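You operate a simulated robot arm through the tools that you are given. There is no shell and no other tool.

You run a simulated robot arm. Do the job below in one go: nothing can be reset, and whatever is moved stays where it is left.

TASK
Stop the run, turn the dial off and let the pressure out of the pipes.
Fine: STOP key first; red valve shut, yellow valve open till the outlet gauge shows 0, then shut; flood no pot.

Only the result counts: the job must be done as asked and must still hold three seconds after the hand-in. Knocking over, shifting, dropping, spilling or breaking anything else fails it.

THE ROBOT
A 6-joint arm with a two-finger gripper, fixed in place. Base frame: the origin is on the floor under the middle of its stand, x ahead of it, y to its left, z up. Lengths are in cm, angles in degrees, forces in N, time in s.
It reaches about 157.2 cm from its shoulder. Its first joint turns from -166.0 to 166.0 degrees. Payload 2.45 kg.
The tool frame sits at the grasp point between the pads (the TCP): z along the fingers, y along the line on which they close. The tips reach 2 cm beyond it. The gripper opens to 14 cm; its body begins 16.8 cm behind the TCP.
Orientation is that of the tool frame in the base frame, as a unit quaternion [x, y, z, w]. With the fingers straight down and closing along the base's y, the tool's x points along the base's -x, its y along +y and its z along -z.

THE INTERFACE
- The arm moves only by the tool play_rows. Its argument "series" is a list of rows, each a list of 3 entries, a list of its own where there are three numbers: the shift along the tool's x, y, z in units of 300 mm (1.0 is 300 mm), then the turn, a rotation vector about the tool's x, y, z in units of 45 degrees (1.0 is 45 degrees), then the finger opening in cm, from 0 to 14. In form: [[[dx, dy, dz], [wx, wy, wz], hand], ...]. A call has 1 to 20 rows; each row is the pose to reach, as a shift and turn from the pose commanded when the call began, along the tool's axes at that moment. A call with a number of a shift or a turn outside -1 to 1 is refused whole. Rows are played at 5 a second. More than 5 cm and 8.6 degrees between two rows, or a gripper value outside its range, and nothing of the call is played. Where a pose cannot be reached the arm comes as near as it can. A force on the tool above 50 N (or 10 N above the force at the start of the call, whichever is more), or a blocked arm, ends the call early, and 0.2 s more pass. The fingers move at their own pace (about 4.5 cm/s each) and stop on an object; they squeeze with about 30 N. The grip force told is the motor's: it shows also when the fingers shut on nothing. Time passes only in rows, and 0.2 s behind the last, so rows that repeat a pose let the fingers close. The reply holds the time, the measured pose of the TCP, the force on the tool along the base axes, the opening and the grip force, in the units named above and with some noise, with the torque about the TCP (base axes, N m) and any sound that the robot's microphone picked up, and new pictures: "pictures" is both (left out), scene, wrist or none.
- Cameras (640 x 400 px; columns grow to the right, rows downward): "scene" is fixed at [21.78, -50.05, 174.83]; the picture's right is [0.57, -0.82, 0.00], its down [-0.37, -0.25, -0.90] and it looks along [0.73, 0.51, -0.45] (base axes); focal length 214 px, centre (320, 200). "wrist" rides on the gripper at [7.8, 1.1, -20.9] in the tool frame; the picture's right is [-0.14, 0.99, 0.00], its down [-0.92, -0.13, -0.37] and it looks along [-0.37, -0.05, 0.93] (tool axes); focal length 280 px, centre (320, 200). There is no depth. A picture from a camera that has moved, and an enlarged one, comes with that camera's place and axes in the base frame and with its lens.
- inspect(camera, box): a new picture of the part [left, top, right, bottom] of that camera's present view, enlarged. No time passes.
- job_done(): hands the job in; it is judged then, once.

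Nothing tells you positions but the pictures and the camera data. Unless the task says otherwise, let go and move clear before handing in.

The tools are called after "Request:" by a JSON object that holds its "api" and its "payload". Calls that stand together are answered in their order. play_rows: Moves the arm, as the interface text tells. Its arguments: {"type":"object","properties":{"series":{"type":"array","items":{"type":"array"}},"pictures":{"type":"string","enum":["both","scene","wrist","none"]}},"required":["series"]} The other tools are called the same way: inspect (camera, box) takes an enlarged picture of a part of a camera's view; job_done () hands the job in.

At the start:

```text
clock: 0.0
position: [69.19, -2.23, 128.21]
tool_rot: [0.0, 1.0, 0.0, -0.001]
wrist_force: [0.2, 0.5, 0.1]
moment: [0.03, 0.03, 0.02]
finger_gap: 14.0
gripper_force: 0.0
```

scene: 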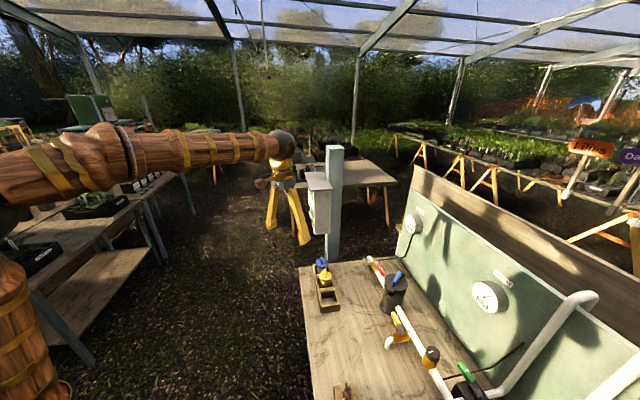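
wrist: 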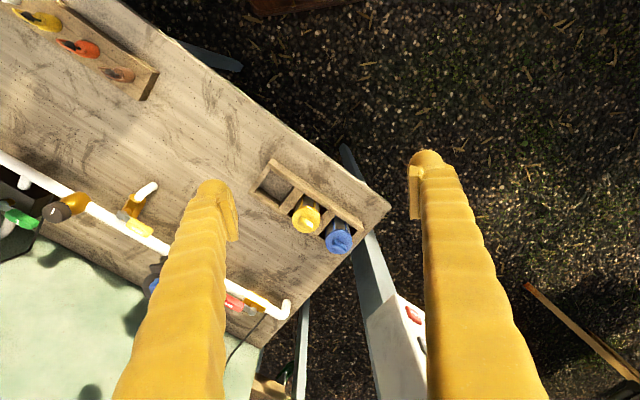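

I see a bench with white pipework (a red valve, a yellow valve, a green valve, gauges on a green panel) and a grey control box on a post. I'll take enlarged views before moving.

Request:
{"api": "inspect", "payload": {"camera": "scene", "box": [280, 130, 440, 230]}}

Request:
{"api": "inspect", "payload": {"camera": "scene", "box": [290, 240, 450, 340]}}

Request:
{"api": "inspect", "payload": {"camera": "scene", "box": [380, 300, 540, 400]}}

Request:
{"api": "inspect", "payload": {"camera": "wrist", "box": [0, 130, 320, 330]}}

Request:
{"api": "inspect", "payload": {"camera": "wrist", "box": [240, 140, 480, 400]}}

```text
4.00 times, centred on (360, 180) of scene
camera zoom: at [21.78, -50.05, 174.83], right [0.57, -0.82, 0.0], down [-0.37, -0.25, -0.9], along [0.73, 0.51, -0.45], focal length 858 px, centre (160, 280)
```

zoom: 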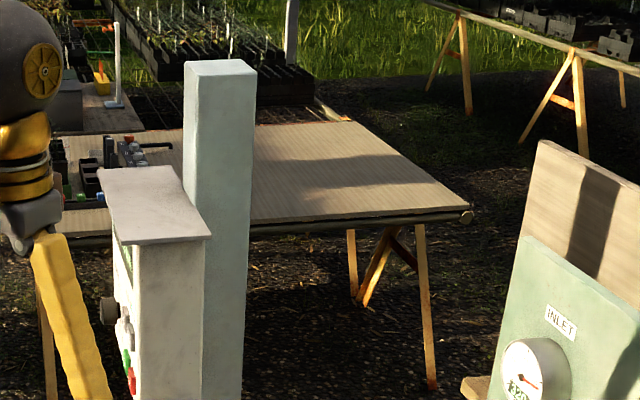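

```text
4.00 times, centred on (370, 290) of scene
camera zoom: at [21.78, -50.05, 174.83], right [0.57, -0.82, 0.0], down [-0.37, -0.25, -0.9], along [0.73, 0.51, -0.45], focal length 858 px, centre (120, -160)
```

zoom: 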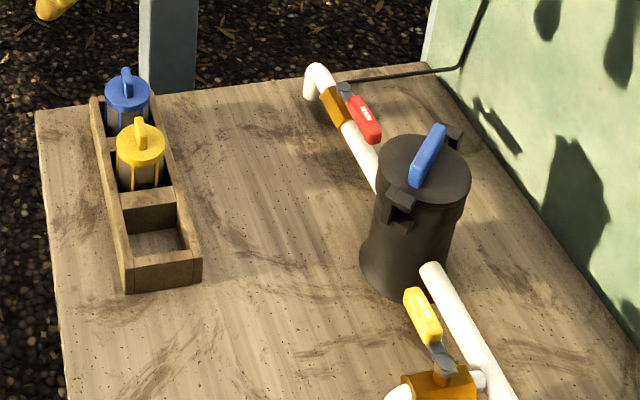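

```text
4.00 times, centred on (460, 350) of scene
camera zoom: at [21.78, -50.05, 174.83], right [0.57, -0.82, 0.0], down [-0.37, -0.25, -0.9], along [0.73, 0.51, -0.45], focal length 858 px, centre (-240, -400)
```

zoom: 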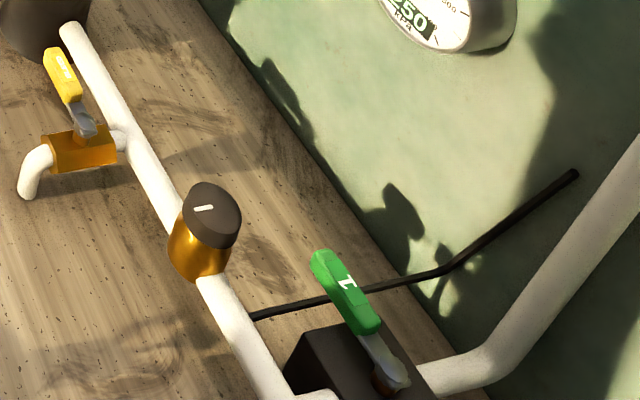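

```text
2.00 times, centred on (160, 230) of wrist
camera zoom: at [61.29, -1.24, 149.3], right [0.14, 0.99, 0.0], down [0.92, -0.13, 0.37], along [0.37, -0.05, -0.93], focal length 561 px, centre (640, 140)
```

zoom: 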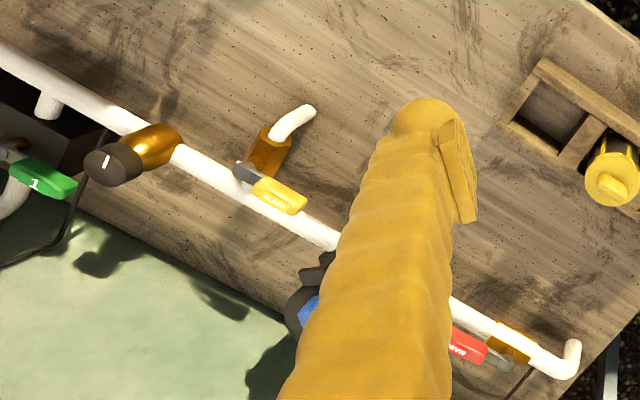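

```text
1.54 times, centred on (360, 270) of wrist
camera zoom: at [61.29, -1.24, 149.3], right [0.14, 0.99, 0.0], down [0.92, -0.13, 0.37], along [0.37, -0.05, -0.93], focal length 431 px, centre (258, 92)
```

zoom: 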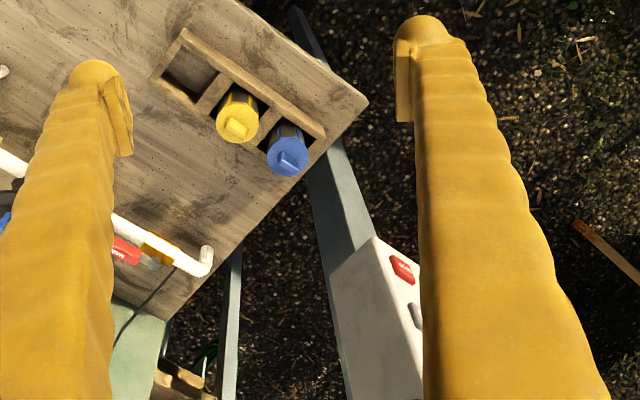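

The bench is turned about 45° to the base, with its top at z≈88. The control box sits off its left end and its face looks toward (-x,+y), so I'll swing the arm round to see that face.

Request:
{"api": "play_rows", "payload": {"series": [[[0.0375, 0.1167, 0], [0.0488, -0.118, 0.0488], 14], [[0.075, 0.2333, 0], [0.0975, -0.236, 0.0975], 14], [[0.1125, 0.35, 0], [0.146, -0.354, 0.146], 14], [[0.15, 0.4667, 0], [0.195, -0.472, 0.195], 14], [[0.1875, 0.5833, 0], [0.244, -0.59, 0.244], 14], [[0.225, 0.7, 0], [0.2925, -0.708, 0.2925], 14], [[0.2625, 0.8167, 0], [0.341, -0.826, 0.341], 14], [[0.3, 0.9333, 0], [0.39, -0.943, 0.39], 14]], "pictures": "both"}}

```text
clock: 1.8
position: [60.12, 25.96, 128.41]
tool_rot: [0.149, 0.909, -0.148, 0.36]
wrist_force: [-0.7, -0.2, 0.3]
moment: [0.0, 0.0, 0.0]
finger_gap: 14.01
gripper_force: 0.1
camera wrist: at [42.37, 36.02, 137.4], right [0.47, 0.88, -0.07], down [0.37, -0.13, 0.92], along [0.8, -0.46, -0.38], focal length 280 px, centre (320, 200)
```

scene: 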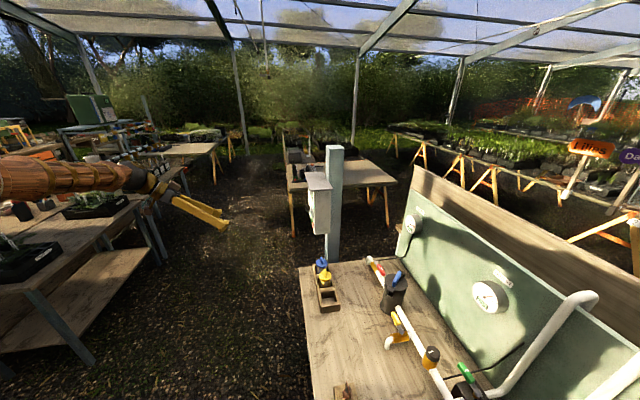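
wrist: 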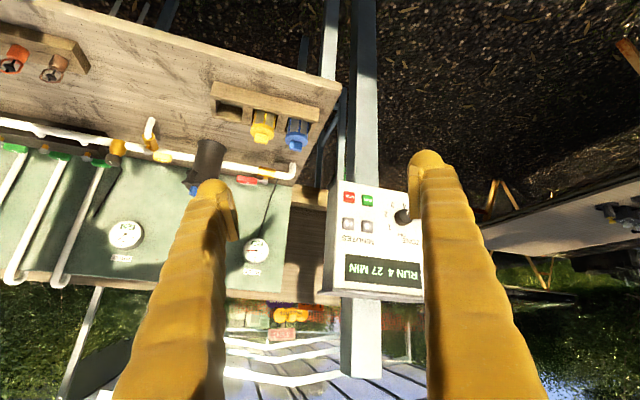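

The box face is now in view, upside down, and its display reads "RUN 4 27 MIN". I'll enlarge it.

Request:
{"api": "inspect", "payload": {"camera": "wrist", "box": [310, 170, 438, 310]}}

Request:
{"api": "inspect", "payload": {"camera": "wrist", "box": [0, 110, 320, 310]}}

```text
2.86 times, centred on (374, 240) of wrist
camera zoom: at [42.37, 36.02, 137.4], right [0.47, 0.88, -0.07], down [0.37, -0.13, 0.92], along [0.8, -0.46, -0.38], focal length 801 px, centre (166, 86)
```

zoom: 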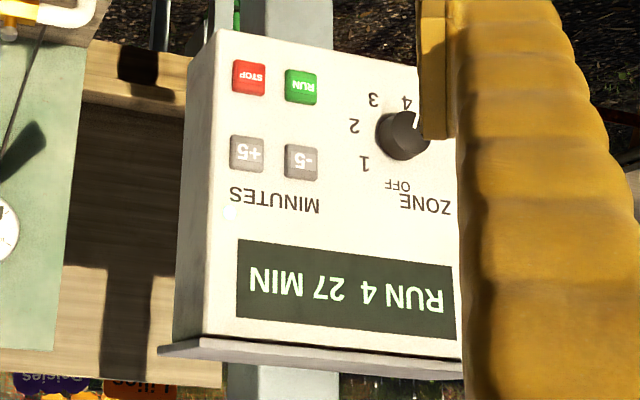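

```text
2.00 times, centred on (160, 210) of wrist
camera zoom: at [42.37, 36.02, 137.4], right [0.47, 0.88, -0.07], down [0.37, -0.13, 0.92], along [0.8, -0.46, -0.38], focal length 561 px, centre (640, 180)
```

zoom: 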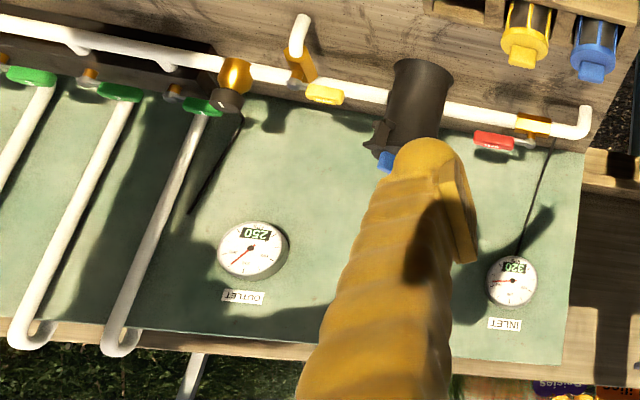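

The box has the ZONE dial (OFF, 1–4), and STOP (red) at about (100.3, 10.8, 110). The gauges read INLET 320 and OUTLET 250. I'll square up to the face for a direct view.

Request:
{"api": "play_rows", "payload": {"series": [[[-0.0366, 0.0779, 0.0929], [0.0488, -0.118, 0.0488], 14], [[-0.0733, 0.1558, 0.1858], [0.0975, -0.236, 0.0975], 14], [[-0.11, 0.2336, 0.2786], [0.146, -0.354, 0.146], 14], [[-0.1465, 0.3115, 0.3715], [0.195, -0.472, 0.195], 14], [[-0.183, 0.3894, 0.4644], [0.244, -0.59, 0.244], 14], [[-0.22, 0.4673, 0.5573], [0.2925, -0.708, 0.2925], 14], [[-0.2564, 0.5451, 0.65], [0.341, -0.826, 0.341], 14], [[-0.293, 0.623, 0.743], [0.39, -0.943, 0.39], 14]], "pictures": "both"}}

Request:
{"api": "inspect", "payload": {"camera": "wrist", "box": [220, 130, 420, 330]}}

```text
clock: 3.6
position: [86.64, 32.89, 115.95]
tool_rot: [0.271, 0.653, -0.269, 0.655]
wrist_force: [0.7, -0.2, 0.8]
moment: [0.07, 0.07, 0.0]
finger_gap: 14.0
gripper_force: 0.0
camera wrist: at [72.68, 48.51, 108.15], right [0.7, 0.7, 0.14], down [-0.35, 0.17, 0.92], along [0.62, -0.69, 0.37], focal length 280 px, centre (320, 200)
```

scene: 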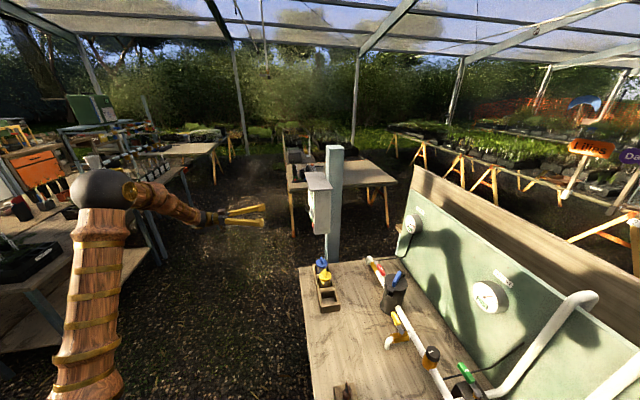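
wrist: 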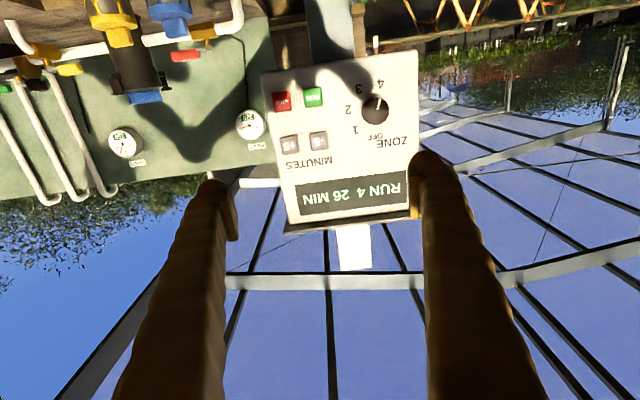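

```text
2.00 times, centred on (320, 230) of wrist
camera zoom: at [72.68, 48.51, 108.15], right [0.7, 0.7, 0.14], down [-0.35, 0.17, 0.92], along [0.62, -0.69, 0.37], focal length 561 px, centre (320, 140)
```

zoom: 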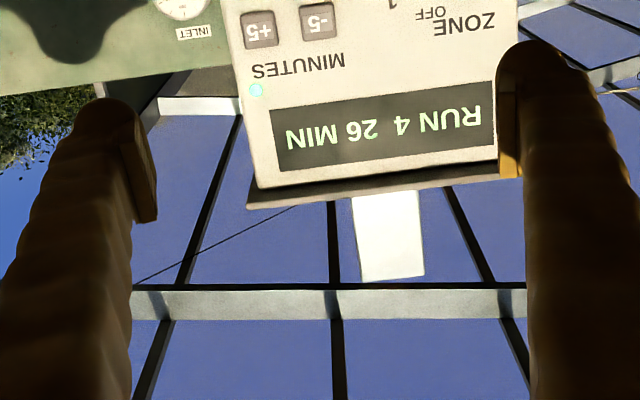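

Direct view of the face. Enlarging the keys and dial.

Request:
{"api": "inspect", "payload": {"camera": "wrist", "box": [260, 60, 420, 160]}}

Request:
{"api": "inspect", "payload": {"camera": "wrist", "box": [335, 70, 415, 150]}}

Request:
{"api": "inspect", "payload": {"camera": "scene", "box": [200, 150, 360, 250]}}

```text
4.00 times, centred on (340, 110) of wrist
camera zoom: at [72.68, 48.51, 108.15], right [0.7, 0.7, 0.14], down [-0.35, 0.17, 0.92], along [0.62, -0.69, 0.37], focal length 1122 px, centre (240, 560)
```

zoom: 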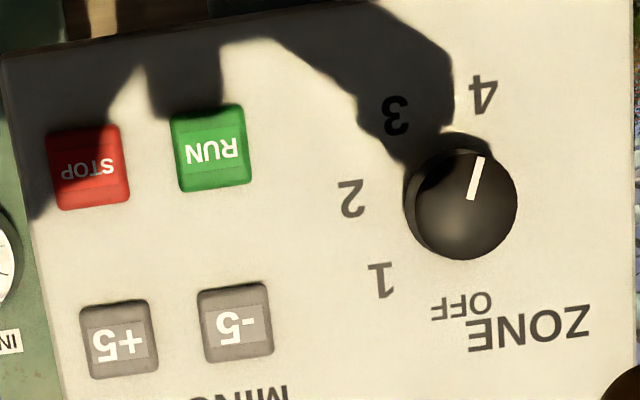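

```text
5.00 times, centred on (375, 110) of wrist
camera zoom: at [72.68, 48.51, 108.15], right [0.7, 0.7, 0.14], down [-0.35, 0.17, 0.92], along [0.62, -0.69, 0.37], focal length 1402 px, centre (45, 650)
```

zoom: 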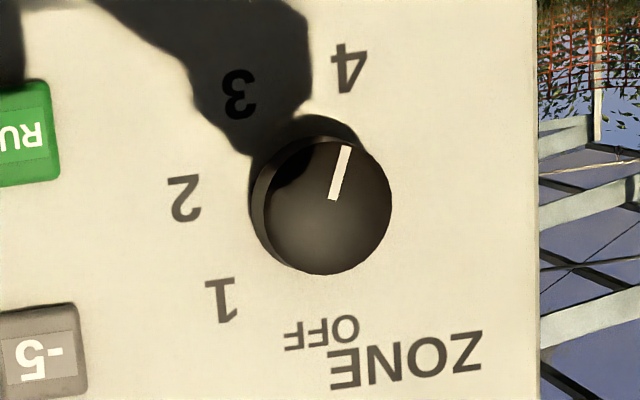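

```text
4.00 times, centred on (280, 200) of scene
camera zoom: at [21.78, -50.05, 174.83], right [0.57, -0.82, 0.0], down [-0.37, -0.25, -0.9], along [0.73, 0.51, -0.45], focal length 858 px, centre (480, 200)
```

zoom: 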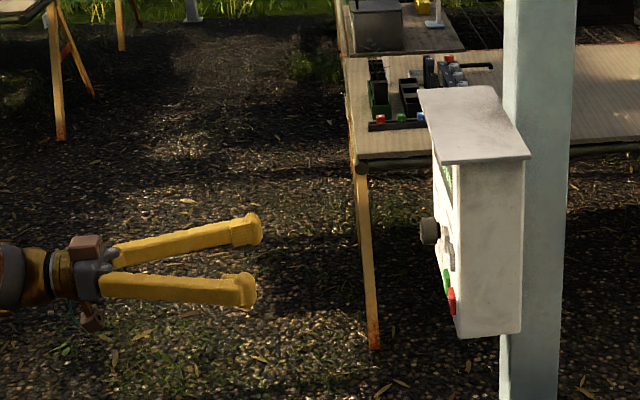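

STOP is at about p=79.4, q=65.2, z=109.3, using axes turned 45° where p runs along the face and q goes into it. The dial is at about p=93.9, z=112.8 and points at 4. I'll close the fingers and come up in front of STOP.

Request:
{"api": "play_rows", "payload": {"series": [[[0.0277, -0.0217, 0.083], [0, 0, 0], 0], [[0.0554, -0.0435, 0.166], [0, 0, 0], 0], [[0.083, -0.065, 0.25], [0, 0, 0], 0], [[0.111, -0.087, 0.333], [0, 0, 0], 0], [[0.139, -0.109, 0.417], [0, 0, 0], 0], [[0.166, -0.13, 0.5], [0, 0, 0], 0], [[0.194, -0.152, 0.583], [0, 0, 0], 0], [[0.2217, -0.174, 0.65], [0, 0, 0], 0], [[0.2217, -0.174, 0.65], [0, 0, 0], 0]], "pictures": "both"}}

Request:
{"api": "inspect", "payload": {"camera": "wrist", "box": [240, 40, 440, 165]}}

Request:
{"api": "inspect", "payload": {"camera": "scene", "box": [240, 160, 360, 235]}}

```text
clock: 5.6
position: [96.97, 15.39, 108.99]
tool_rot: [0.271, 0.653, -0.271, 0.653]
wrist_force: [-0.4, 0.0, 0.0]
moment: [0.01, -0.01, 0.01]
finger_gap: 0.0
gripper_force: 29.8
camera wrist: at [82.9, 30.85, 101.28], right [0.7, 0.7, 0.14], down [-0.35, 0.17, 0.92], along [0.62, -0.69, 0.36], focal length 280 px, centre (320, 200)
```

scene: 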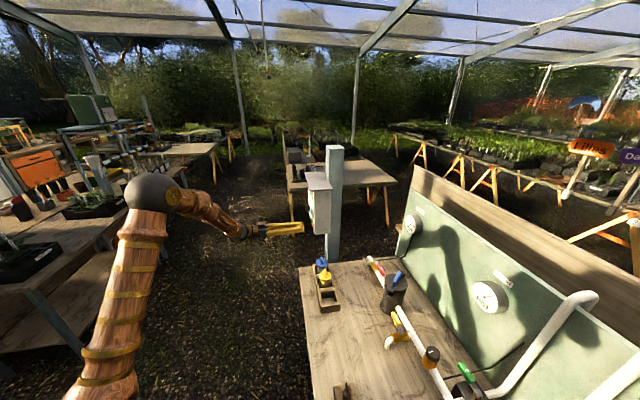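
wrist: 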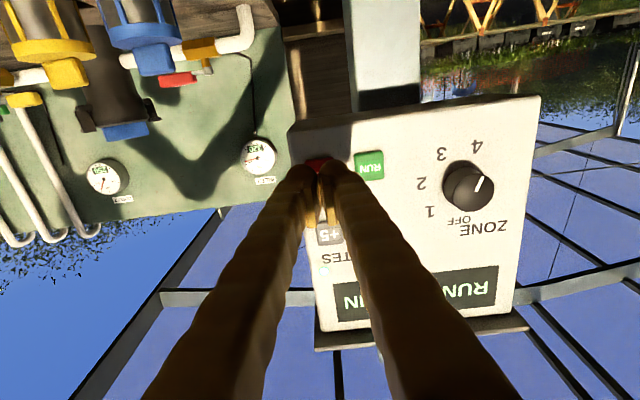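

```text
3.20 times, centred on (340, 102) of wrist
camera zoom: at [82.9, 30.85, 101.28], right [0.7, 0.7, 0.14], down [-0.35, 0.17, 0.92], along [0.62, -0.69, 0.36], focal length 897 px, centre (256, 512)
```

zoom: 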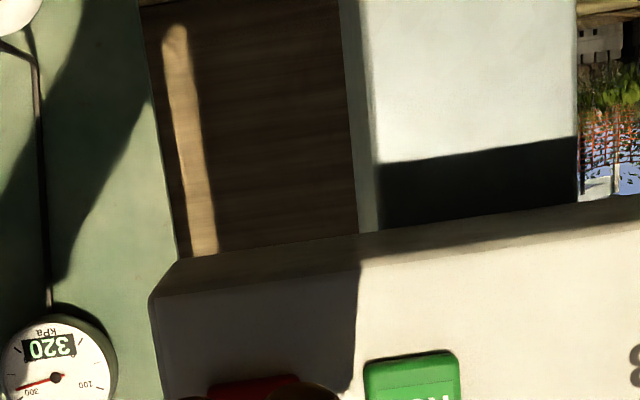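

```text
5.33 times, centred on (300, 198) of scene
camera zoom: at [21.78, -50.05, 174.83], right [0.57, -0.82, 0.0], down [-0.37, -0.25, -0.9], along [0.73, 0.51, -0.45], focal length 1144 px, centre (427, 213)
```

zoom: 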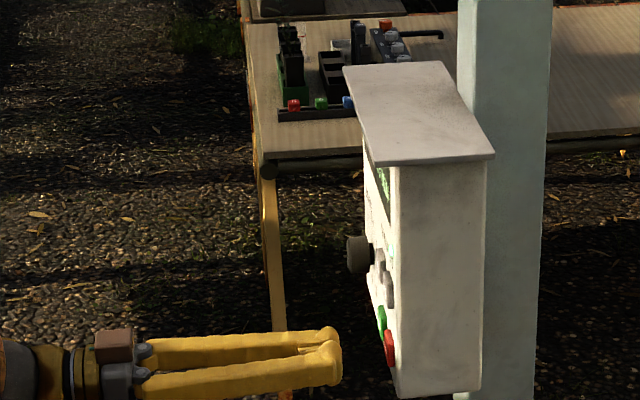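

The closed fingertips are lined up with STOP, about 5 cm short of it. I'll advance slowly.

Request:
{"api": "play_rows", "payload": {"series": [[[0, 0, 0.05], [0, 0, 0], 0], [[0, 0, 0.1], [0, 0, 0], 0], [[0, 0, 0.133], [0, 0, 0], 0], [[0, 0, 0.15], [0, 0, 0], 0], [[0, 0, 0.16], [0, 0, 0], 0], [[0, 0, 0.167], [0, 0, 0], 0]], "pictures": "both"}}

Request:
{"api": "inspect", "payload": {"camera": "scene", "box": [280, 160, 360, 240]}}

```text
clock: 7.0
position: [100.66, 11.9, 109.04]
tool_rot: [0.27, 0.654, -0.271, 0.653]
wrist_force: [-3.1, 1.7, 0.9]
moment: [0.0, -0.01, -0.04]
finger_gap: 0.58
gripper_force: 29.5
heard: click
camera wrist: at [86.58, 27.43, 101.3], right [0.7, 0.7, 0.14], down [-0.35, 0.17, 0.92], along [0.62, -0.69, 0.36], focal length 280 px, centre (320, 200)
```

scene: 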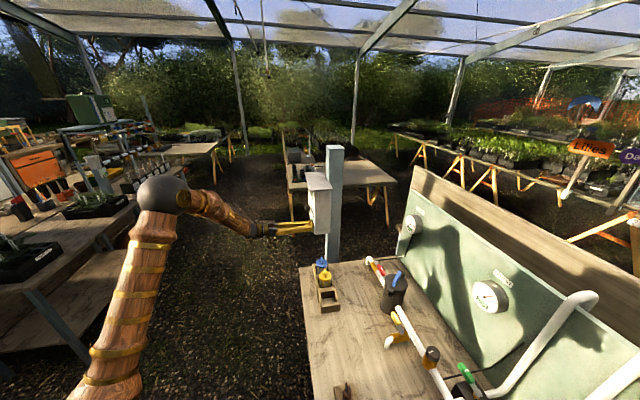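
wrist: 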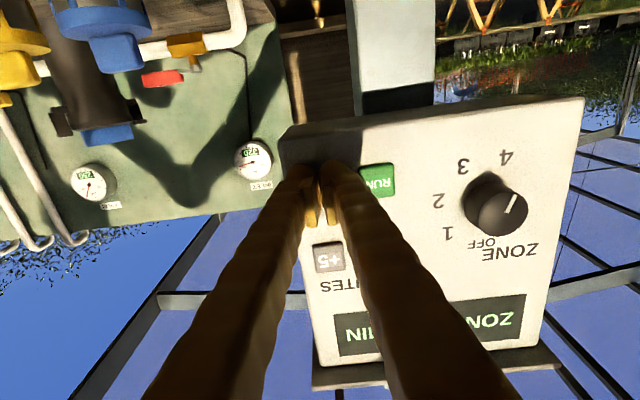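

```text
5.00 times, centred on (320, 200) of scene
camera zoom: at [21.78, -50.05, 174.83], right [0.57, -0.82, 0.0], down [-0.37, -0.25, -0.9], along [0.73, 0.51, -0.45], focal length 1072 px, centre (320, 200)
```

zoom: 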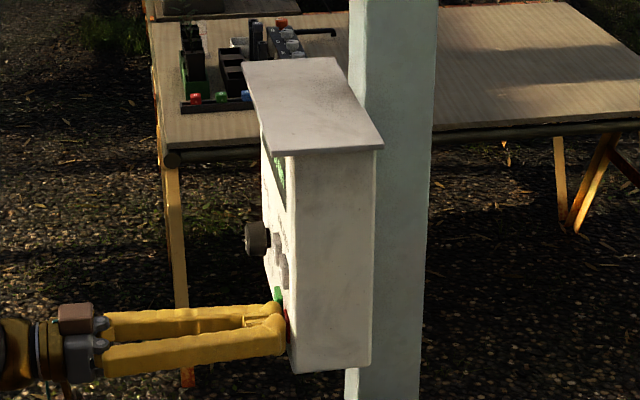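

A click was heard and the run display changed. I'll back off and read it, then line up with the dial.

Request:
{"api": "play_rows", "payload": {"series": [[[0, 0, -0.1], [0, 0, 0], 0], [[0, 0, -0.25], [0, 0, 0], 0], [[0, 0, -0.4], [0, 0, 0], 0], [[-0.032, 0.12, -0.467], [0, 0, 0], 4], [[-0.064, 0.24, -0.467], [0, 0, 0], 9], [[-0.096, 0.36, -0.467], [0, 0, 0], 9], [[-0.127, 0.477, -0.467], [0, 0, 0], 9], [[-0.127, 0.477, -0.467], [0, 0, 0], 9], [[-0.127, 0.477, -0.467], [0, 0, 0], 9]], "pictures": "wrist"}}

Request:
{"api": "inspect", "payload": {"camera": "wrist", "box": [220, 100, 420, 225]}}

Request:
{"api": "inspect", "payload": {"camera": "wrist", "box": [140, 60, 400, 260]}}

```text
clock: 9.0
position: [100.58, 32.01, 113.14]
tool_rot: [0.27, 0.654, -0.271, 0.652]
wrist_force: [-0.4, 0.6, -0.4]
moment: [0.02, 0.0, 0.0]
finger_gap: 8.99
gripper_force: 0.2
camera wrist: at [86.52, 47.5, 105.44], right [0.7, 0.7, 0.14], down [-0.35, 0.17, 0.92], along [0.62, -0.69, 0.36], focal length 280 px, centre (320, 200)
```

wrist: 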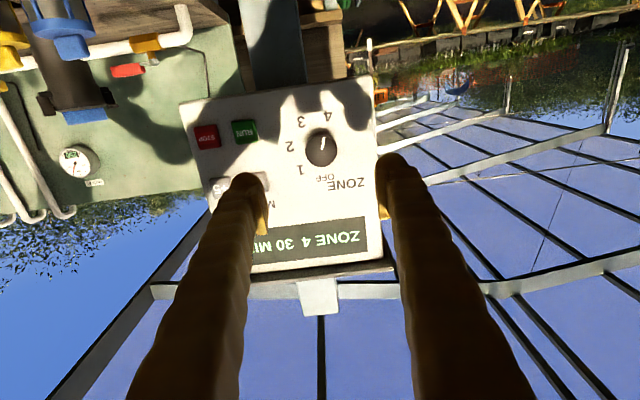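

```text
3.20 times, centred on (320, 162) of wrist
camera zoom: at [86.52, 47.5, 105.44], right [0.7, 0.7, 0.14], down [-0.35, 0.17, 0.92], along [0.62, -0.69, 0.36], focal length 897 px, centre (320, 320)
```

zoom: 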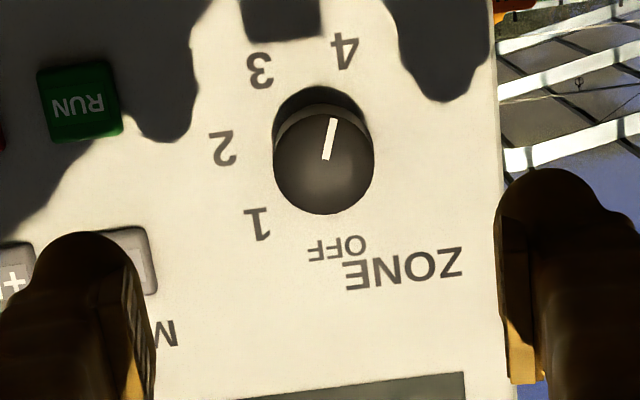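

```text
2.00 times, centred on (270, 160) of wrist
camera zoom: at [86.52, 47.5, 105.44], right [0.7, 0.7, 0.14], down [-0.35, 0.17, 0.92], along [0.62, -0.69, 0.36], focal length 561 px, centre (420, 280)
```

zoom: 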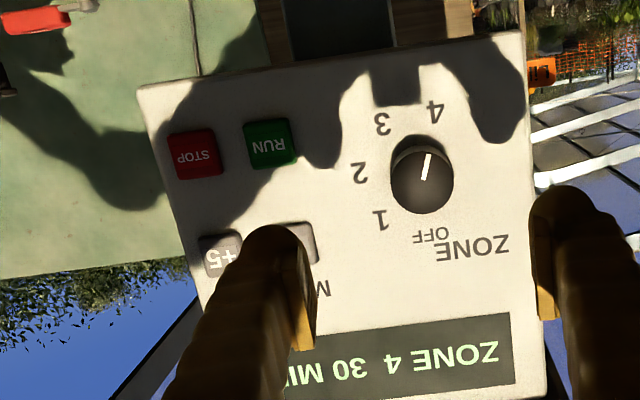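

The display now reads "ZONE 4 30 MIN", so the run is stopped. Next comes the dial, which needs about 200° counter-clockwise from 4 to OFF; I'll pre-turn the wrist the other way first.

Request:
{"api": "play_rows", "payload": {"series": [[[0.0127, 0.008, 0.05], [0, 0, 0.167], 9], [[0.0127, 0.008, 0.1], [0, 0, 0.333], 9], [[0.0127, 0.008, 0.15], [0, 0, 0.5], 9], [[0.0127, 0.008, 0.2], [0, 0, 0.667], 9], [[0.0127, 0.008, 0.25], [0, 0, 0.833], 9], [[0.0127, 0.008, 0.25], [0, 0, 1.0], 9]], "pictures": "none"}}

Request:
{"api": "play_rows", "payload": {"series": [[[0, 0, 0], [0, 0, 0.167], 9], [[0, 0, 0], [0, 0, 0.333], 9], [[0, 0, 0], [0, 0, 0.5], 9], [[0, 0, 0], [0, 0, 0.667], 9], [[0, 0, 0], [0, 0, 0.833], 9], [[0, 0, 0], [0, 0, 1.0], 9]], "pictures": "wrist"}}

```text
clock: 10.4
position: [106.88, 27.48, 113.45]
tool_rot: [0.5, 0.503, -0.004, 0.705]
wrist_force: [-0.2, -0.5, -0.6]
moment: [-0.02, 0.0, -0.01]
finger_gap: 9.0
gripper_force: 0.1
out of reach, approached as far as the arm can: row 6
```

```text
clock: 11.8
position: [127.77, 36.91, 124.76]
tool_rot: [0.667, 0.261, 0.241, 0.655]
wrist_force: [1.2, 1.2, -8.9]
moment: [-1.34, -1.13, -0.58]
finger_gap: 9.01
gripper_force: 0.1
out of reach, approached as far as the arm can: row 1, 2, 3, 4, 5, 6
camera wrist: at [119.86, 57.73, 126.36], right [-0.07, -0.1, 0.99], down [-0.94, -0.33, -0.1], along [0.34, -0.94, -0.07], focal length 280 px, centre (320, 200)
```

wrist: 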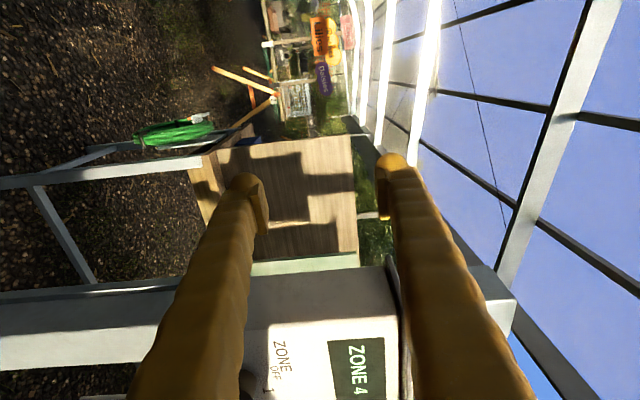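

The wrist ran into a joint limit turning that way and the TCP drifted off to the side. I'll check the scene before doing anything else.

Request:
{"api": "inspect", "payload": {"camera": "scene", "box": [220, 120, 420, 245]}}

Request:
{"api": "inspect", "payload": {"camera": "wrist", "box": [160, 140, 480, 400]}}

```text
3.20 times, centred on (320, 182) of scene
camera zoom: at [21.78, -50.05, 174.83], right [0.57, -0.82, 0.0], down [-0.37, -0.25, -0.9], along [0.73, 0.51, -0.45], focal length 686 px, centre (320, 256)
```

zoom: 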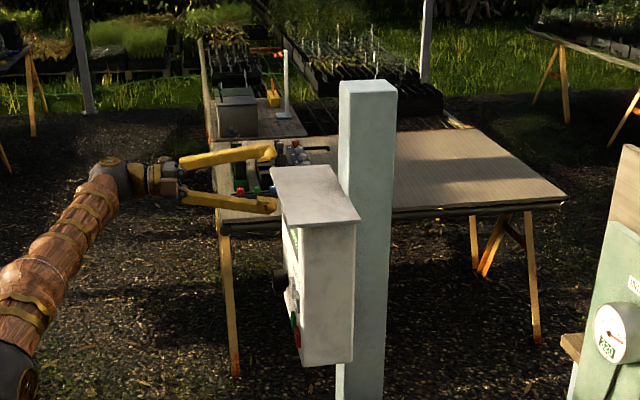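

```text
1.54 times, centred on (320, 270) of wrist
camera zoom: at [119.86, 57.73, 126.36], right [-0.07, -0.1, 0.99], down [-0.94, -0.33, -0.1], along [0.34, -0.94, -0.07], focal length 431 px, centre (320, 92)
```

zoom: 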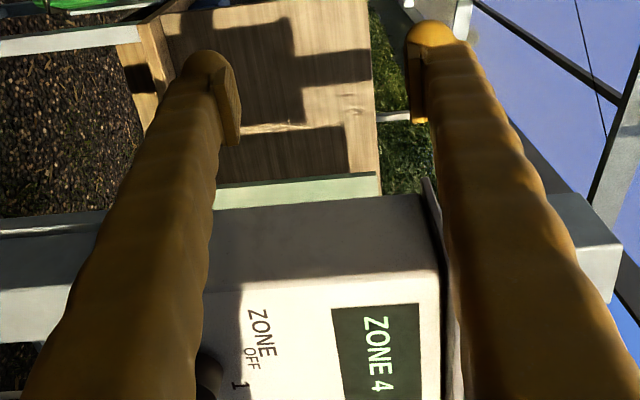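

The gripper hangs free at p≈116, right of the box and clear of it. I'll retreat along the fingers and unwind the wrist.

Request:
{"api": "play_rows", "payload": {"series": [[[0, 0, -0.1], [0, 0, 0], 9], [[0, 0, -0.2], [0, 0, -0.1], 9]], "pictures": "scene"}}

```text
clock: 12.4
position: [123.17, 41.77, 125.89]
tool_rot: [0.657, 0.285, 0.214, 0.664]
wrist_force: [0.1, 0.0, 0.0]
moment: [-0.08, -0.1, -0.01]
finger_gap: 8.99
gripper_force: 0.1
out of reach, approached as far as the arm can: row 1, 2
```

scene: 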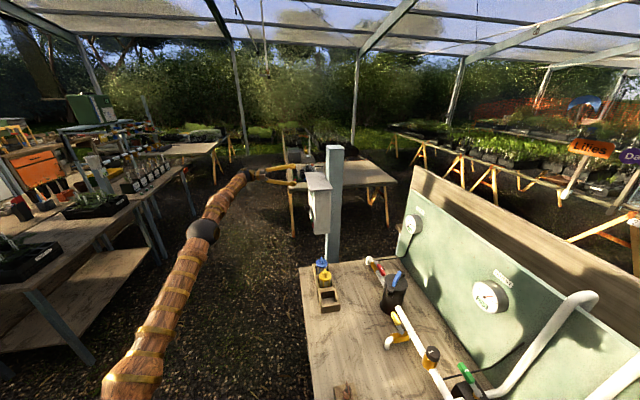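

Request:
{"api": "play_rows", "payload": {"series": [[[0, 0, -0.03], [0, 0, -0.12], 9], [[0, 0, -0.06], [0, 0, -0.24], 9], [[0, 0, -0.1], [0, 0, -0.36], 9], [[0, 0, -0.1], [0, 0, -0.48], 9]], "pictures": "scene"}}

```text
clock: 13.4
position: [120.88, 44.37, 125.99]
tool_rot: [0.591, 0.404, 0.088, 0.693]
wrist_force: [-0.6, 0.5, -0.4]
moment: [0.06, -0.01, 0.01]
finger_gap: 9.02
gripper_force: 0.1
```

scene: 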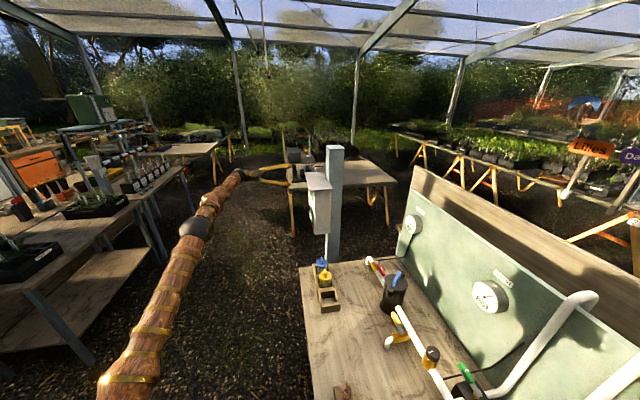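

It's reachable again. I'll move back in front of the dial and unwind to the upright orientation.

Request:
{"api": "play_rows", "payload": {"series": [[[-0.0604, -0.0931, -0.01], [-0.0053, 0.0008, -0.0874], 9], [[-0.1208, -0.1862, -0.02], [-0.0106, 0.0016, -0.175], 9], [[-0.1812, -0.279, -0.03], [-0.016, 0.0024, -0.262], 9], [[-0.2417, -0.3723, -0.04], [-0.0212, 0.0032, -0.35], 9], [[-0.302, -0.4654, -0.05], [-0.0266, 0.004, -0.437], 9], [[-0.3625, -0.5585, -0.06], [-0.032, 0.0047, -0.524], 9], [[-0.423, -0.6516, -0.07], [-0.0372, 0.0055, -0.612], 9], [[-0.4833, -0.7447, -0.08], [-0.0425, 0.0063, -0.699], 9]], "pictures": "scene"}}

```text
clock: 15.2
position: [101.74, 31.01, 112.95]
tool_rot: [0.448, 0.548, -0.095, 0.7]
wrist_force: [-0.2, 1.1, -0.8]
moment: [-0.04, -0.04, 0.03]
finger_gap: 9.01
gripper_force: 0.1
```

scene: 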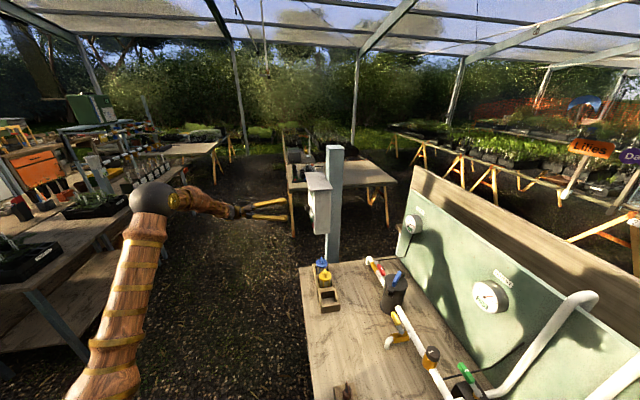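

Back in front of the dial with the wrist at +31°, inside its range. I'll straighten the slight tilt and come closer for a check.

Request:
{"api": "play_rows", "payload": {"series": [[[0.0018, 0.0017, 0.053], [-0.0076, 0.0046, 0], 9], [[0.0037, 0.0034, 0.107], [-0.015, 0.0093, 0], 9], [[0.0055, 0.005, 0.16], [-0.0227, 0.0139, 0], 9], [[0.0074, 0.0067, 0.213], [-0.03, 0.0186, 0], 9], [[0.0092, 0.0084, 0.25], [-0.0379, 0.0232, 0], 9], [[0.0092, 0.0084, 0.25], [-0.0379, 0.0232, 0], 9]], "pictures": "wrist"}}

Request:
{"api": "inspect", "payload": {"camera": "wrist", "box": [220, 90, 420, 250]}}

Request:
{"api": "inspect", "payload": {"camera": "scene", "box": [280, 160, 360, 240]}}

```text
clock: 16.6
position: [107.39, 25.81, 112.62]
tool_rot: [0.439, 0.556, -0.083, 0.701]
wrist_force: [-0.3, 0.8, 0.4]
moment: [-0.01, 0.02, -0.02]
finger_gap: 8.98
gripper_force: 0.1
camera wrist: at [96.05, 44.06, 106.68], right [0.55, 0.54, 0.64], down [-0.68, -0.16, 0.72], along [0.49, -0.82, 0.28], focal length 280 px, centre (320, 200)
```

wrist: 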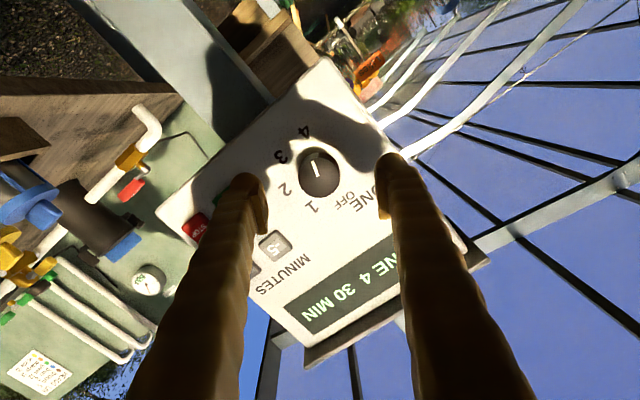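

```text
2.50 times, centred on (320, 170) of wrist
camera zoom: at [96.05, 44.06, 106.68], right [0.55, 0.54, 0.64], down [-0.68, -0.16, 0.72], along [0.49, -0.82, 0.28], focal length 701 px, centre (320, 275)
```

zoom: 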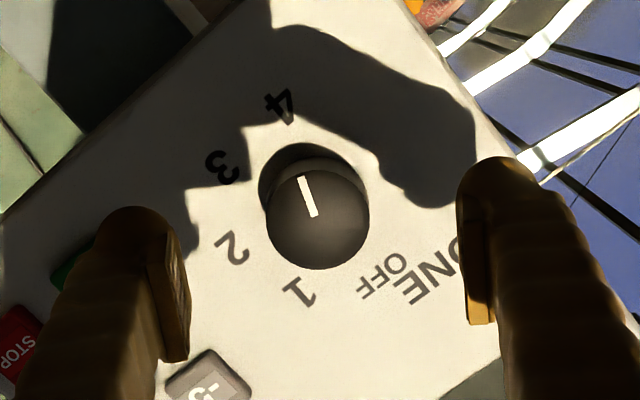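

```text
5.00 times, centred on (320, 200) of scene
camera zoom: at [21.78, -50.05, 174.83], right [0.57, -0.82, 0.0], down [-0.37, -0.25, -0.9], along [0.73, 0.51, -0.45], focal length 1072 px, centre (320, 200)
```

zoom: 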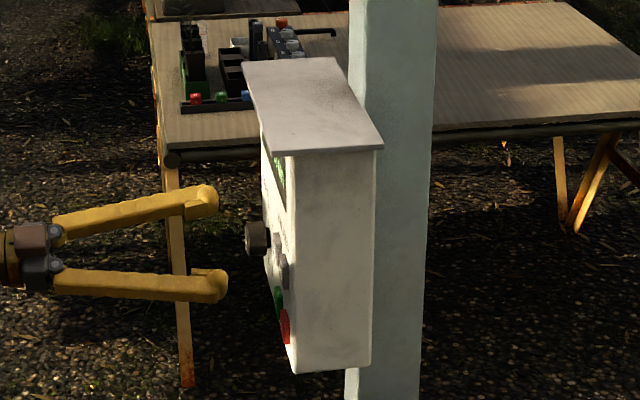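

The knob is centred between the fingers. I'll advance 5.2 cm and grip it.

Request:
{"api": "play_rows", "payload": {"series": [[[0, 0, 0.06], [0, 0, 0], 9], [[0, 0, 0.12], [0, 0, 0], 9], [[0, 0, 0.16], [0, 0, 0], 9], [[0, 0, 0.173], [0, 0, 0], 9], [[0, 0, 0.173], [0, 0, 0], 4], [[0, 0, 0.173], [0, 0, 0], 2], [[0, 0, 0.173], [0, 0, 0], 0], [[0, 0, 0.173], [0, 0, 0], 0]], "pictures": "both"}}

Request:
{"api": "inspect", "payload": {"camera": "scene", "box": [280, 160, 360, 240]}}

Request:
{"api": "inspect", "payload": {"camera": "wrist", "box": [240, 90, 400, 250]}}

```text
clock: 18.4
position: [110.78, 22.09, 112.52]
tool_rot: [0.44, 0.555, -0.082, 0.701]
wrist_force: [-0.2, -0.7, -0.3]
moment: [-0.02, -0.01, -0.01]
finger_gap: 4.03
gripper_force: 27.6
camera wrist: at [99.52, 40.45, 106.67], right [0.55, 0.54, 0.64], down [-0.68, -0.16, 0.72], along [0.49, -0.82, 0.28], focal length 280 px, centre (320, 200)
```

scene: 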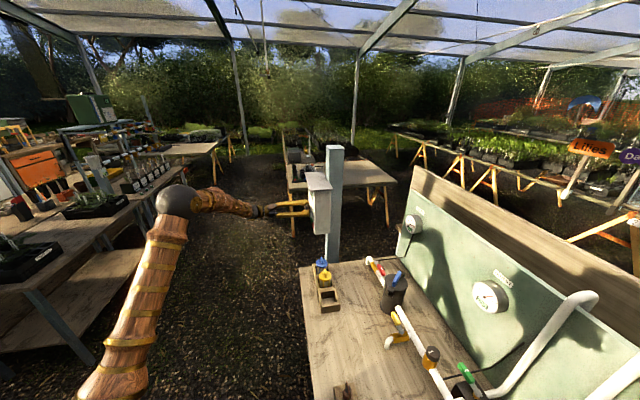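
wrist: 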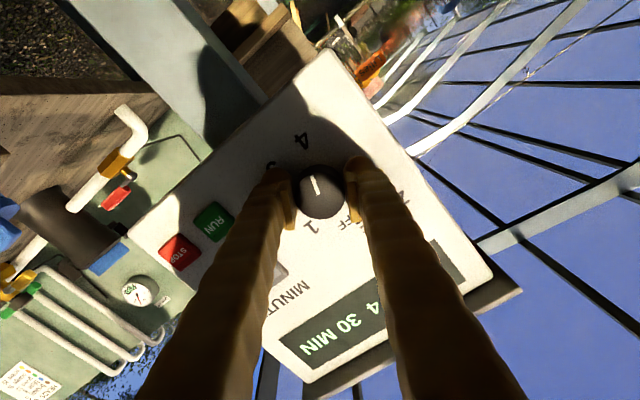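

```text
5.00 times, centred on (320, 200) of scene
camera zoom: at [21.78, -50.05, 174.83], right [0.57, -0.82, 0.0], down [-0.37, -0.25, -0.9], along [0.73, 0.51, -0.45], focal length 1072 px, centre (320, 200)
```

zoom: 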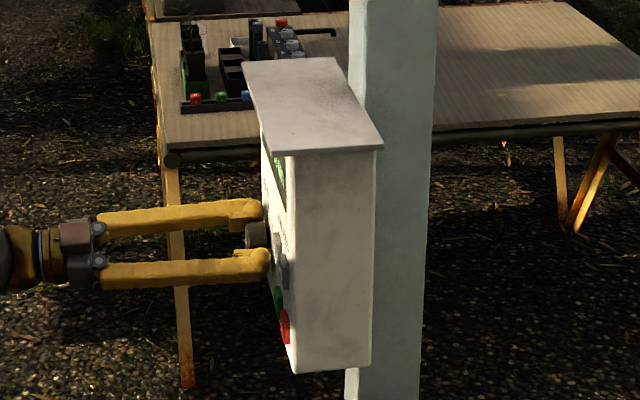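

```text
2.50 times, centred on (320, 170) of wrist
camera zoom: at [99.52, 40.45, 106.67], right [0.55, 0.54, 0.64], down [-0.68, -0.16, 0.72], along [0.49, -0.82, 0.28], focal length 701 px, centre (320, 275)
```

zoom: 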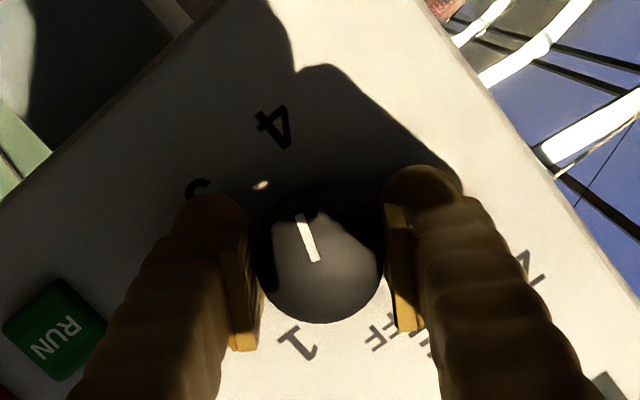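

Gripped at 4.0 cm with almost no side force. I'll turn the first 45° counter-clockwise.

Request:
{"api": "play_rows", "payload": {"series": [[[0, 0, 0], [0, 0, -0.167], 0], [[0, 0, 0], [0, 0, -0.333], 0], [[0, 0, 0], [0, 0, -0.5], 0], [[0, 0, 0], [0, 0, -0.667], 0], [[0, 0, 0], [0, 0, -0.833], 0], [[0, 0, 0], [0, 0, -1.0], 0]], "pictures": "wrist"}}

Request:
{"api": "inspect", "payload": {"camera": "wrist", "box": [240, 90, 400, 250]}}

```text
clock: 19.8
position: [110.83, 22.02, 112.59]
tool_rot: [0.192, 0.682, -0.345, 0.616]
wrist_force: [14.9, 1.2, -5.9]
moment: [0.13, 0.14, 0.06]
finger_gap: 4.0
gripper_force: 45.2
camera wrist: at [95.41, 36.35, 104.91], right [0.7, 0.7, -0.1], down [-0.19, 0.32, 0.93], along [0.68, -0.63, 0.36], focal length 280 px, centre (320, 200)
```

wrist: 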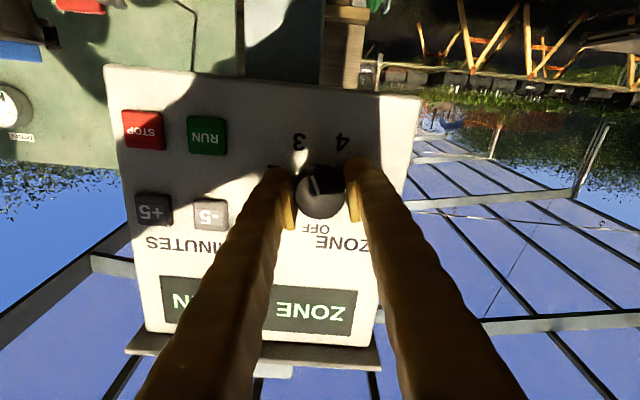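

```text
2.50 times, centred on (320, 170) of wrist
camera zoom: at [95.41, 36.35, 104.91], right [0.7, 0.7, -0.1], down [-0.19, 0.32, 0.93], along [0.68, -0.63, 0.36], focal length 701 px, centre (320, 275)
```

zoom: 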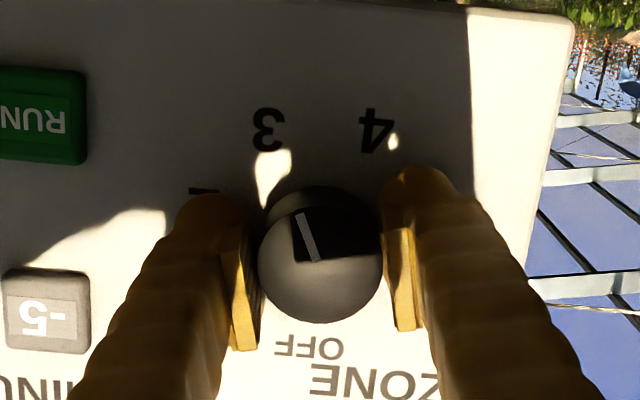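

The dial follows the gripper (now near 3). There is a small side load, so I'll nudge the axis slightly and continue turning.

Request:
{"api": "play_rows", "payload": {"series": [[[0.0024, 0.004, 0.002], [0, 0, -0.05], 0], [[0.0024, 0.004, 0.002], [0, 0, -0.2], 0], [[0.0024, 0.004, 0.002], [0, 0, -0.36], 0], [[0.0024, 0.004, 0.002], [0, 0, -0.52], 0], [[0.0024, 0.004, 0.002], [0, 0, -0.68], 0], [[0.0024, 0.004, 0.002], [0, 0, -0.84], 0], [[0.0024, 0.004, 0.002], [0, 0, -1.0], 0]], "pictures": "wrist"}}

Request:
{"api": "inspect", "payload": {"camera": "wrist", "box": [240, 90, 400, 250]}}

```text
clock: 21.4
position: [110.88, 22.24, 112.66]
tool_rot: [-0.082, 0.703, -0.555, 0.437]
wrist_force: [-47.7, -12.6, 5.4]
moment: [-0.15, -0.14, -0.67]
finger_gap: 4.01
gripper_force: 45.3
camera wrist: at [91.77, 32.64, 107.74], right [0.45, 0.45, -0.77], down [0.25, 0.77, 0.59], along [0.86, -0.46, 0.23], focal length 280 px, centre (320, 200)
```

wrist: 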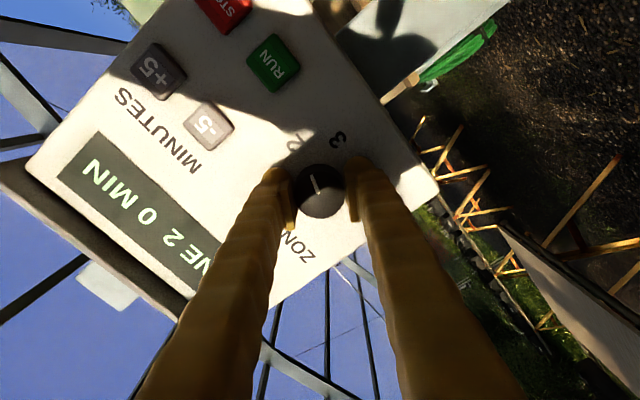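

```text
2.50 times, centred on (320, 170) of wrist
camera zoom: at [91.77, 32.64, 107.74], right [0.45, 0.45, -0.77], down [0.25, 0.77, 0.59], along [0.86, -0.46, 0.23], focal length 701 px, centre (320, 275)
```

zoom: 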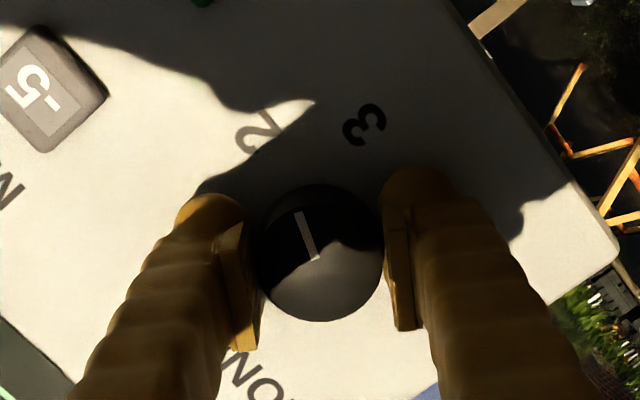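

The display reads ZONE 2, so the dial is following, but the side load is too high. I'll let go to relax and re-centre before turning further.

Request:
{"api": "play_rows", "payload": {"series": [[[0, 0, 0], [0, 0, 0], 5], [[0, 0, 0], [0, 0, 0], 6.5], [[0, 0, 0], [0, 0, 0], 6.5]], "pictures": "wrist"}}

Request:
{"api": "inspect", "payload": {"camera": "wrist", "box": [240, 90, 400, 250]}}

```text
clock: 22.2
position: [110.92, 22.17, 112.55]
tool_rot: [-0.083, 0.704, -0.554, 0.437]
wrist_force: [0.2, -0.1, -0.3]
moment: [0.0, 0.0, -0.04]
finger_gap: 6.5
gripper_force: 0.1
camera wrist: at [91.84, 32.7, 107.63], right [0.45, 0.45, -0.77], down [0.25, 0.77, 0.59], along [0.86, -0.46, 0.23], focal length 280 px, centre (320, 200)
```

wrist: 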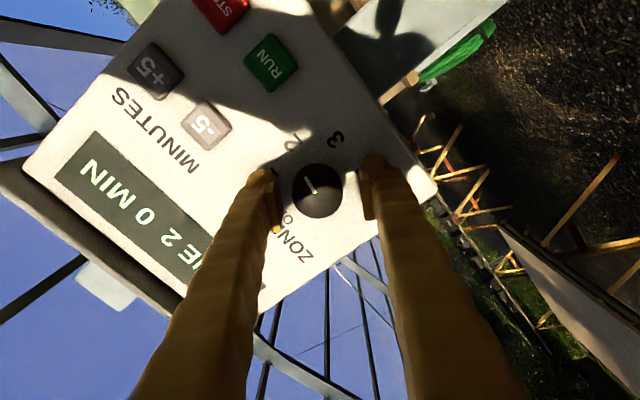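

```text
2.50 times, centred on (320, 170) of wrist
camera zoom: at [91.84, 32.7, 107.63], right [0.45, 0.45, -0.77], down [0.25, 0.77, 0.59], along [0.86, -0.46, 0.23], focal length 701 px, centre (320, 275)
```

zoom: 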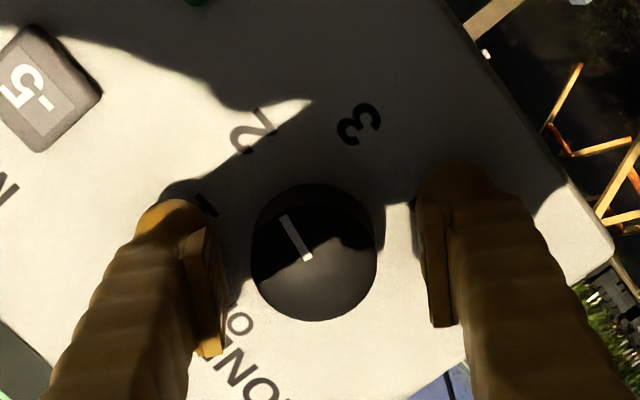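

The dial clicked home to 2 and the force is gone. I'll shift ~2–3 mm to centre on the knob and re-grip.

Request:
{"api": "play_rows", "payload": {"series": [[[0.006, -0.0063, 0], [0, 0, 0], 6.5], [[0.006, -0.0063, 0], [0, 0, 0], 5], [[0.006, -0.0063, 0], [0, 0, 0], 3], [[0.006, -0.0063, 0], [0, 0, 0], 0], [[0.006, -0.0063, 0], [0, 0, 0], 0]], "pictures": "none"}}

Request:
{"api": "inspect", "payload": {"camera": "wrist", "box": [240, 90, 400, 250]}}

```text
clock: 23.4
position: [110.85, 21.97, 112.65]
tool_rot: [-0.083, 0.703, -0.554, 0.438]
wrist_force: [-2.9, -1.7, 2.4]
moment: [-0.03, -0.02, -0.04]
finger_gap: 3.98
gripper_force: 44.8
```

```text
2.50 times, centred on (320, 170) of wrist
camera zoom: at [91.7, 32.53, 107.7], right [0.45, 0.45, -0.77], down [0.25, 0.77, 0.59], along [0.86, -0.46, 0.23], focal length 701 px, centre (320, 275)
```

zoom: 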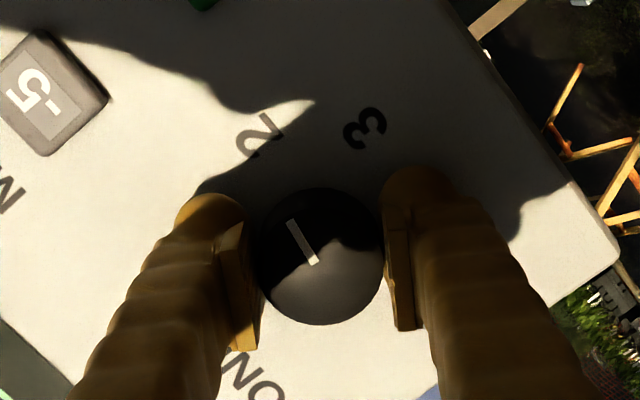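

Request:
{"api": "play_rows", "payload": {"series": [[[0, 0, 0], [0, 0, -0.167], 0], [[0, 0, 0], [0, 0, -0.333], 0], [[0, 0, 0], [0, 0, -0.5], 0], [[0, 0, 0], [0, 0, -0.667], 0], [[0, 0, 0], [0, 0, -0.833], 0], [[0, 0, 0], [0, 0, -1.0], 0]], "pictures": "wrist"}}

Request:
{"api": "inspect", "payload": {"camera": "wrist", "box": [240, 90, 400, 250]}}

```text
clock: 24.8
position: [110.73, 22.09, 112.56]
tool_rot: [0.347, -0.618, 0.679, -0.193]
wrist_force: [32.1, -6.8, 5.7]
moment: [-0.08, -0.03, 0.29]
finger_gap: 4.0
gripper_force: 45.4
camera wrist: at [90.38, 31.28, 113.52], right [-0.07, -0.07, -1.0], down [0.39, 0.92, -0.09], along [0.92, -0.4, -0.04], focal length 280 px, centre (320, 200)
```

wrist: 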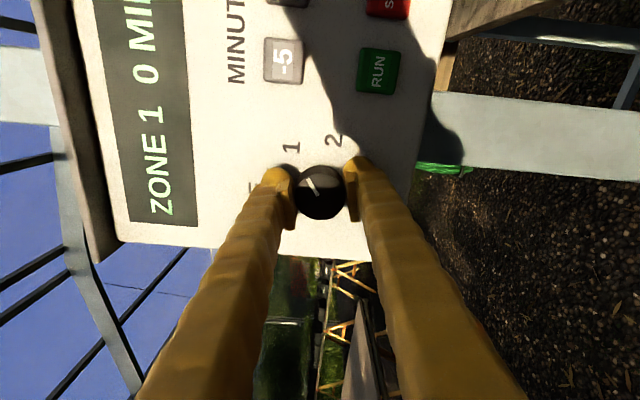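

```text
2.50 times, centred on (320, 170) of wrist
camera zoom: at [90.38, 31.28, 113.52], right [-0.07, -0.07, -1.0], down [0.39, 0.92, -0.09], along [0.92, -0.4, -0.04], focal length 701 px, centre (320, 275)
```

zoom: 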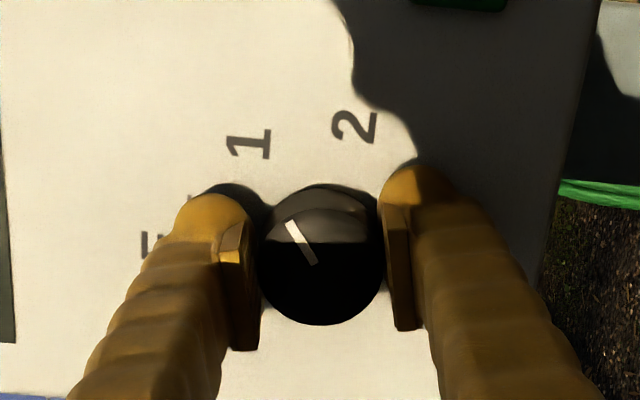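

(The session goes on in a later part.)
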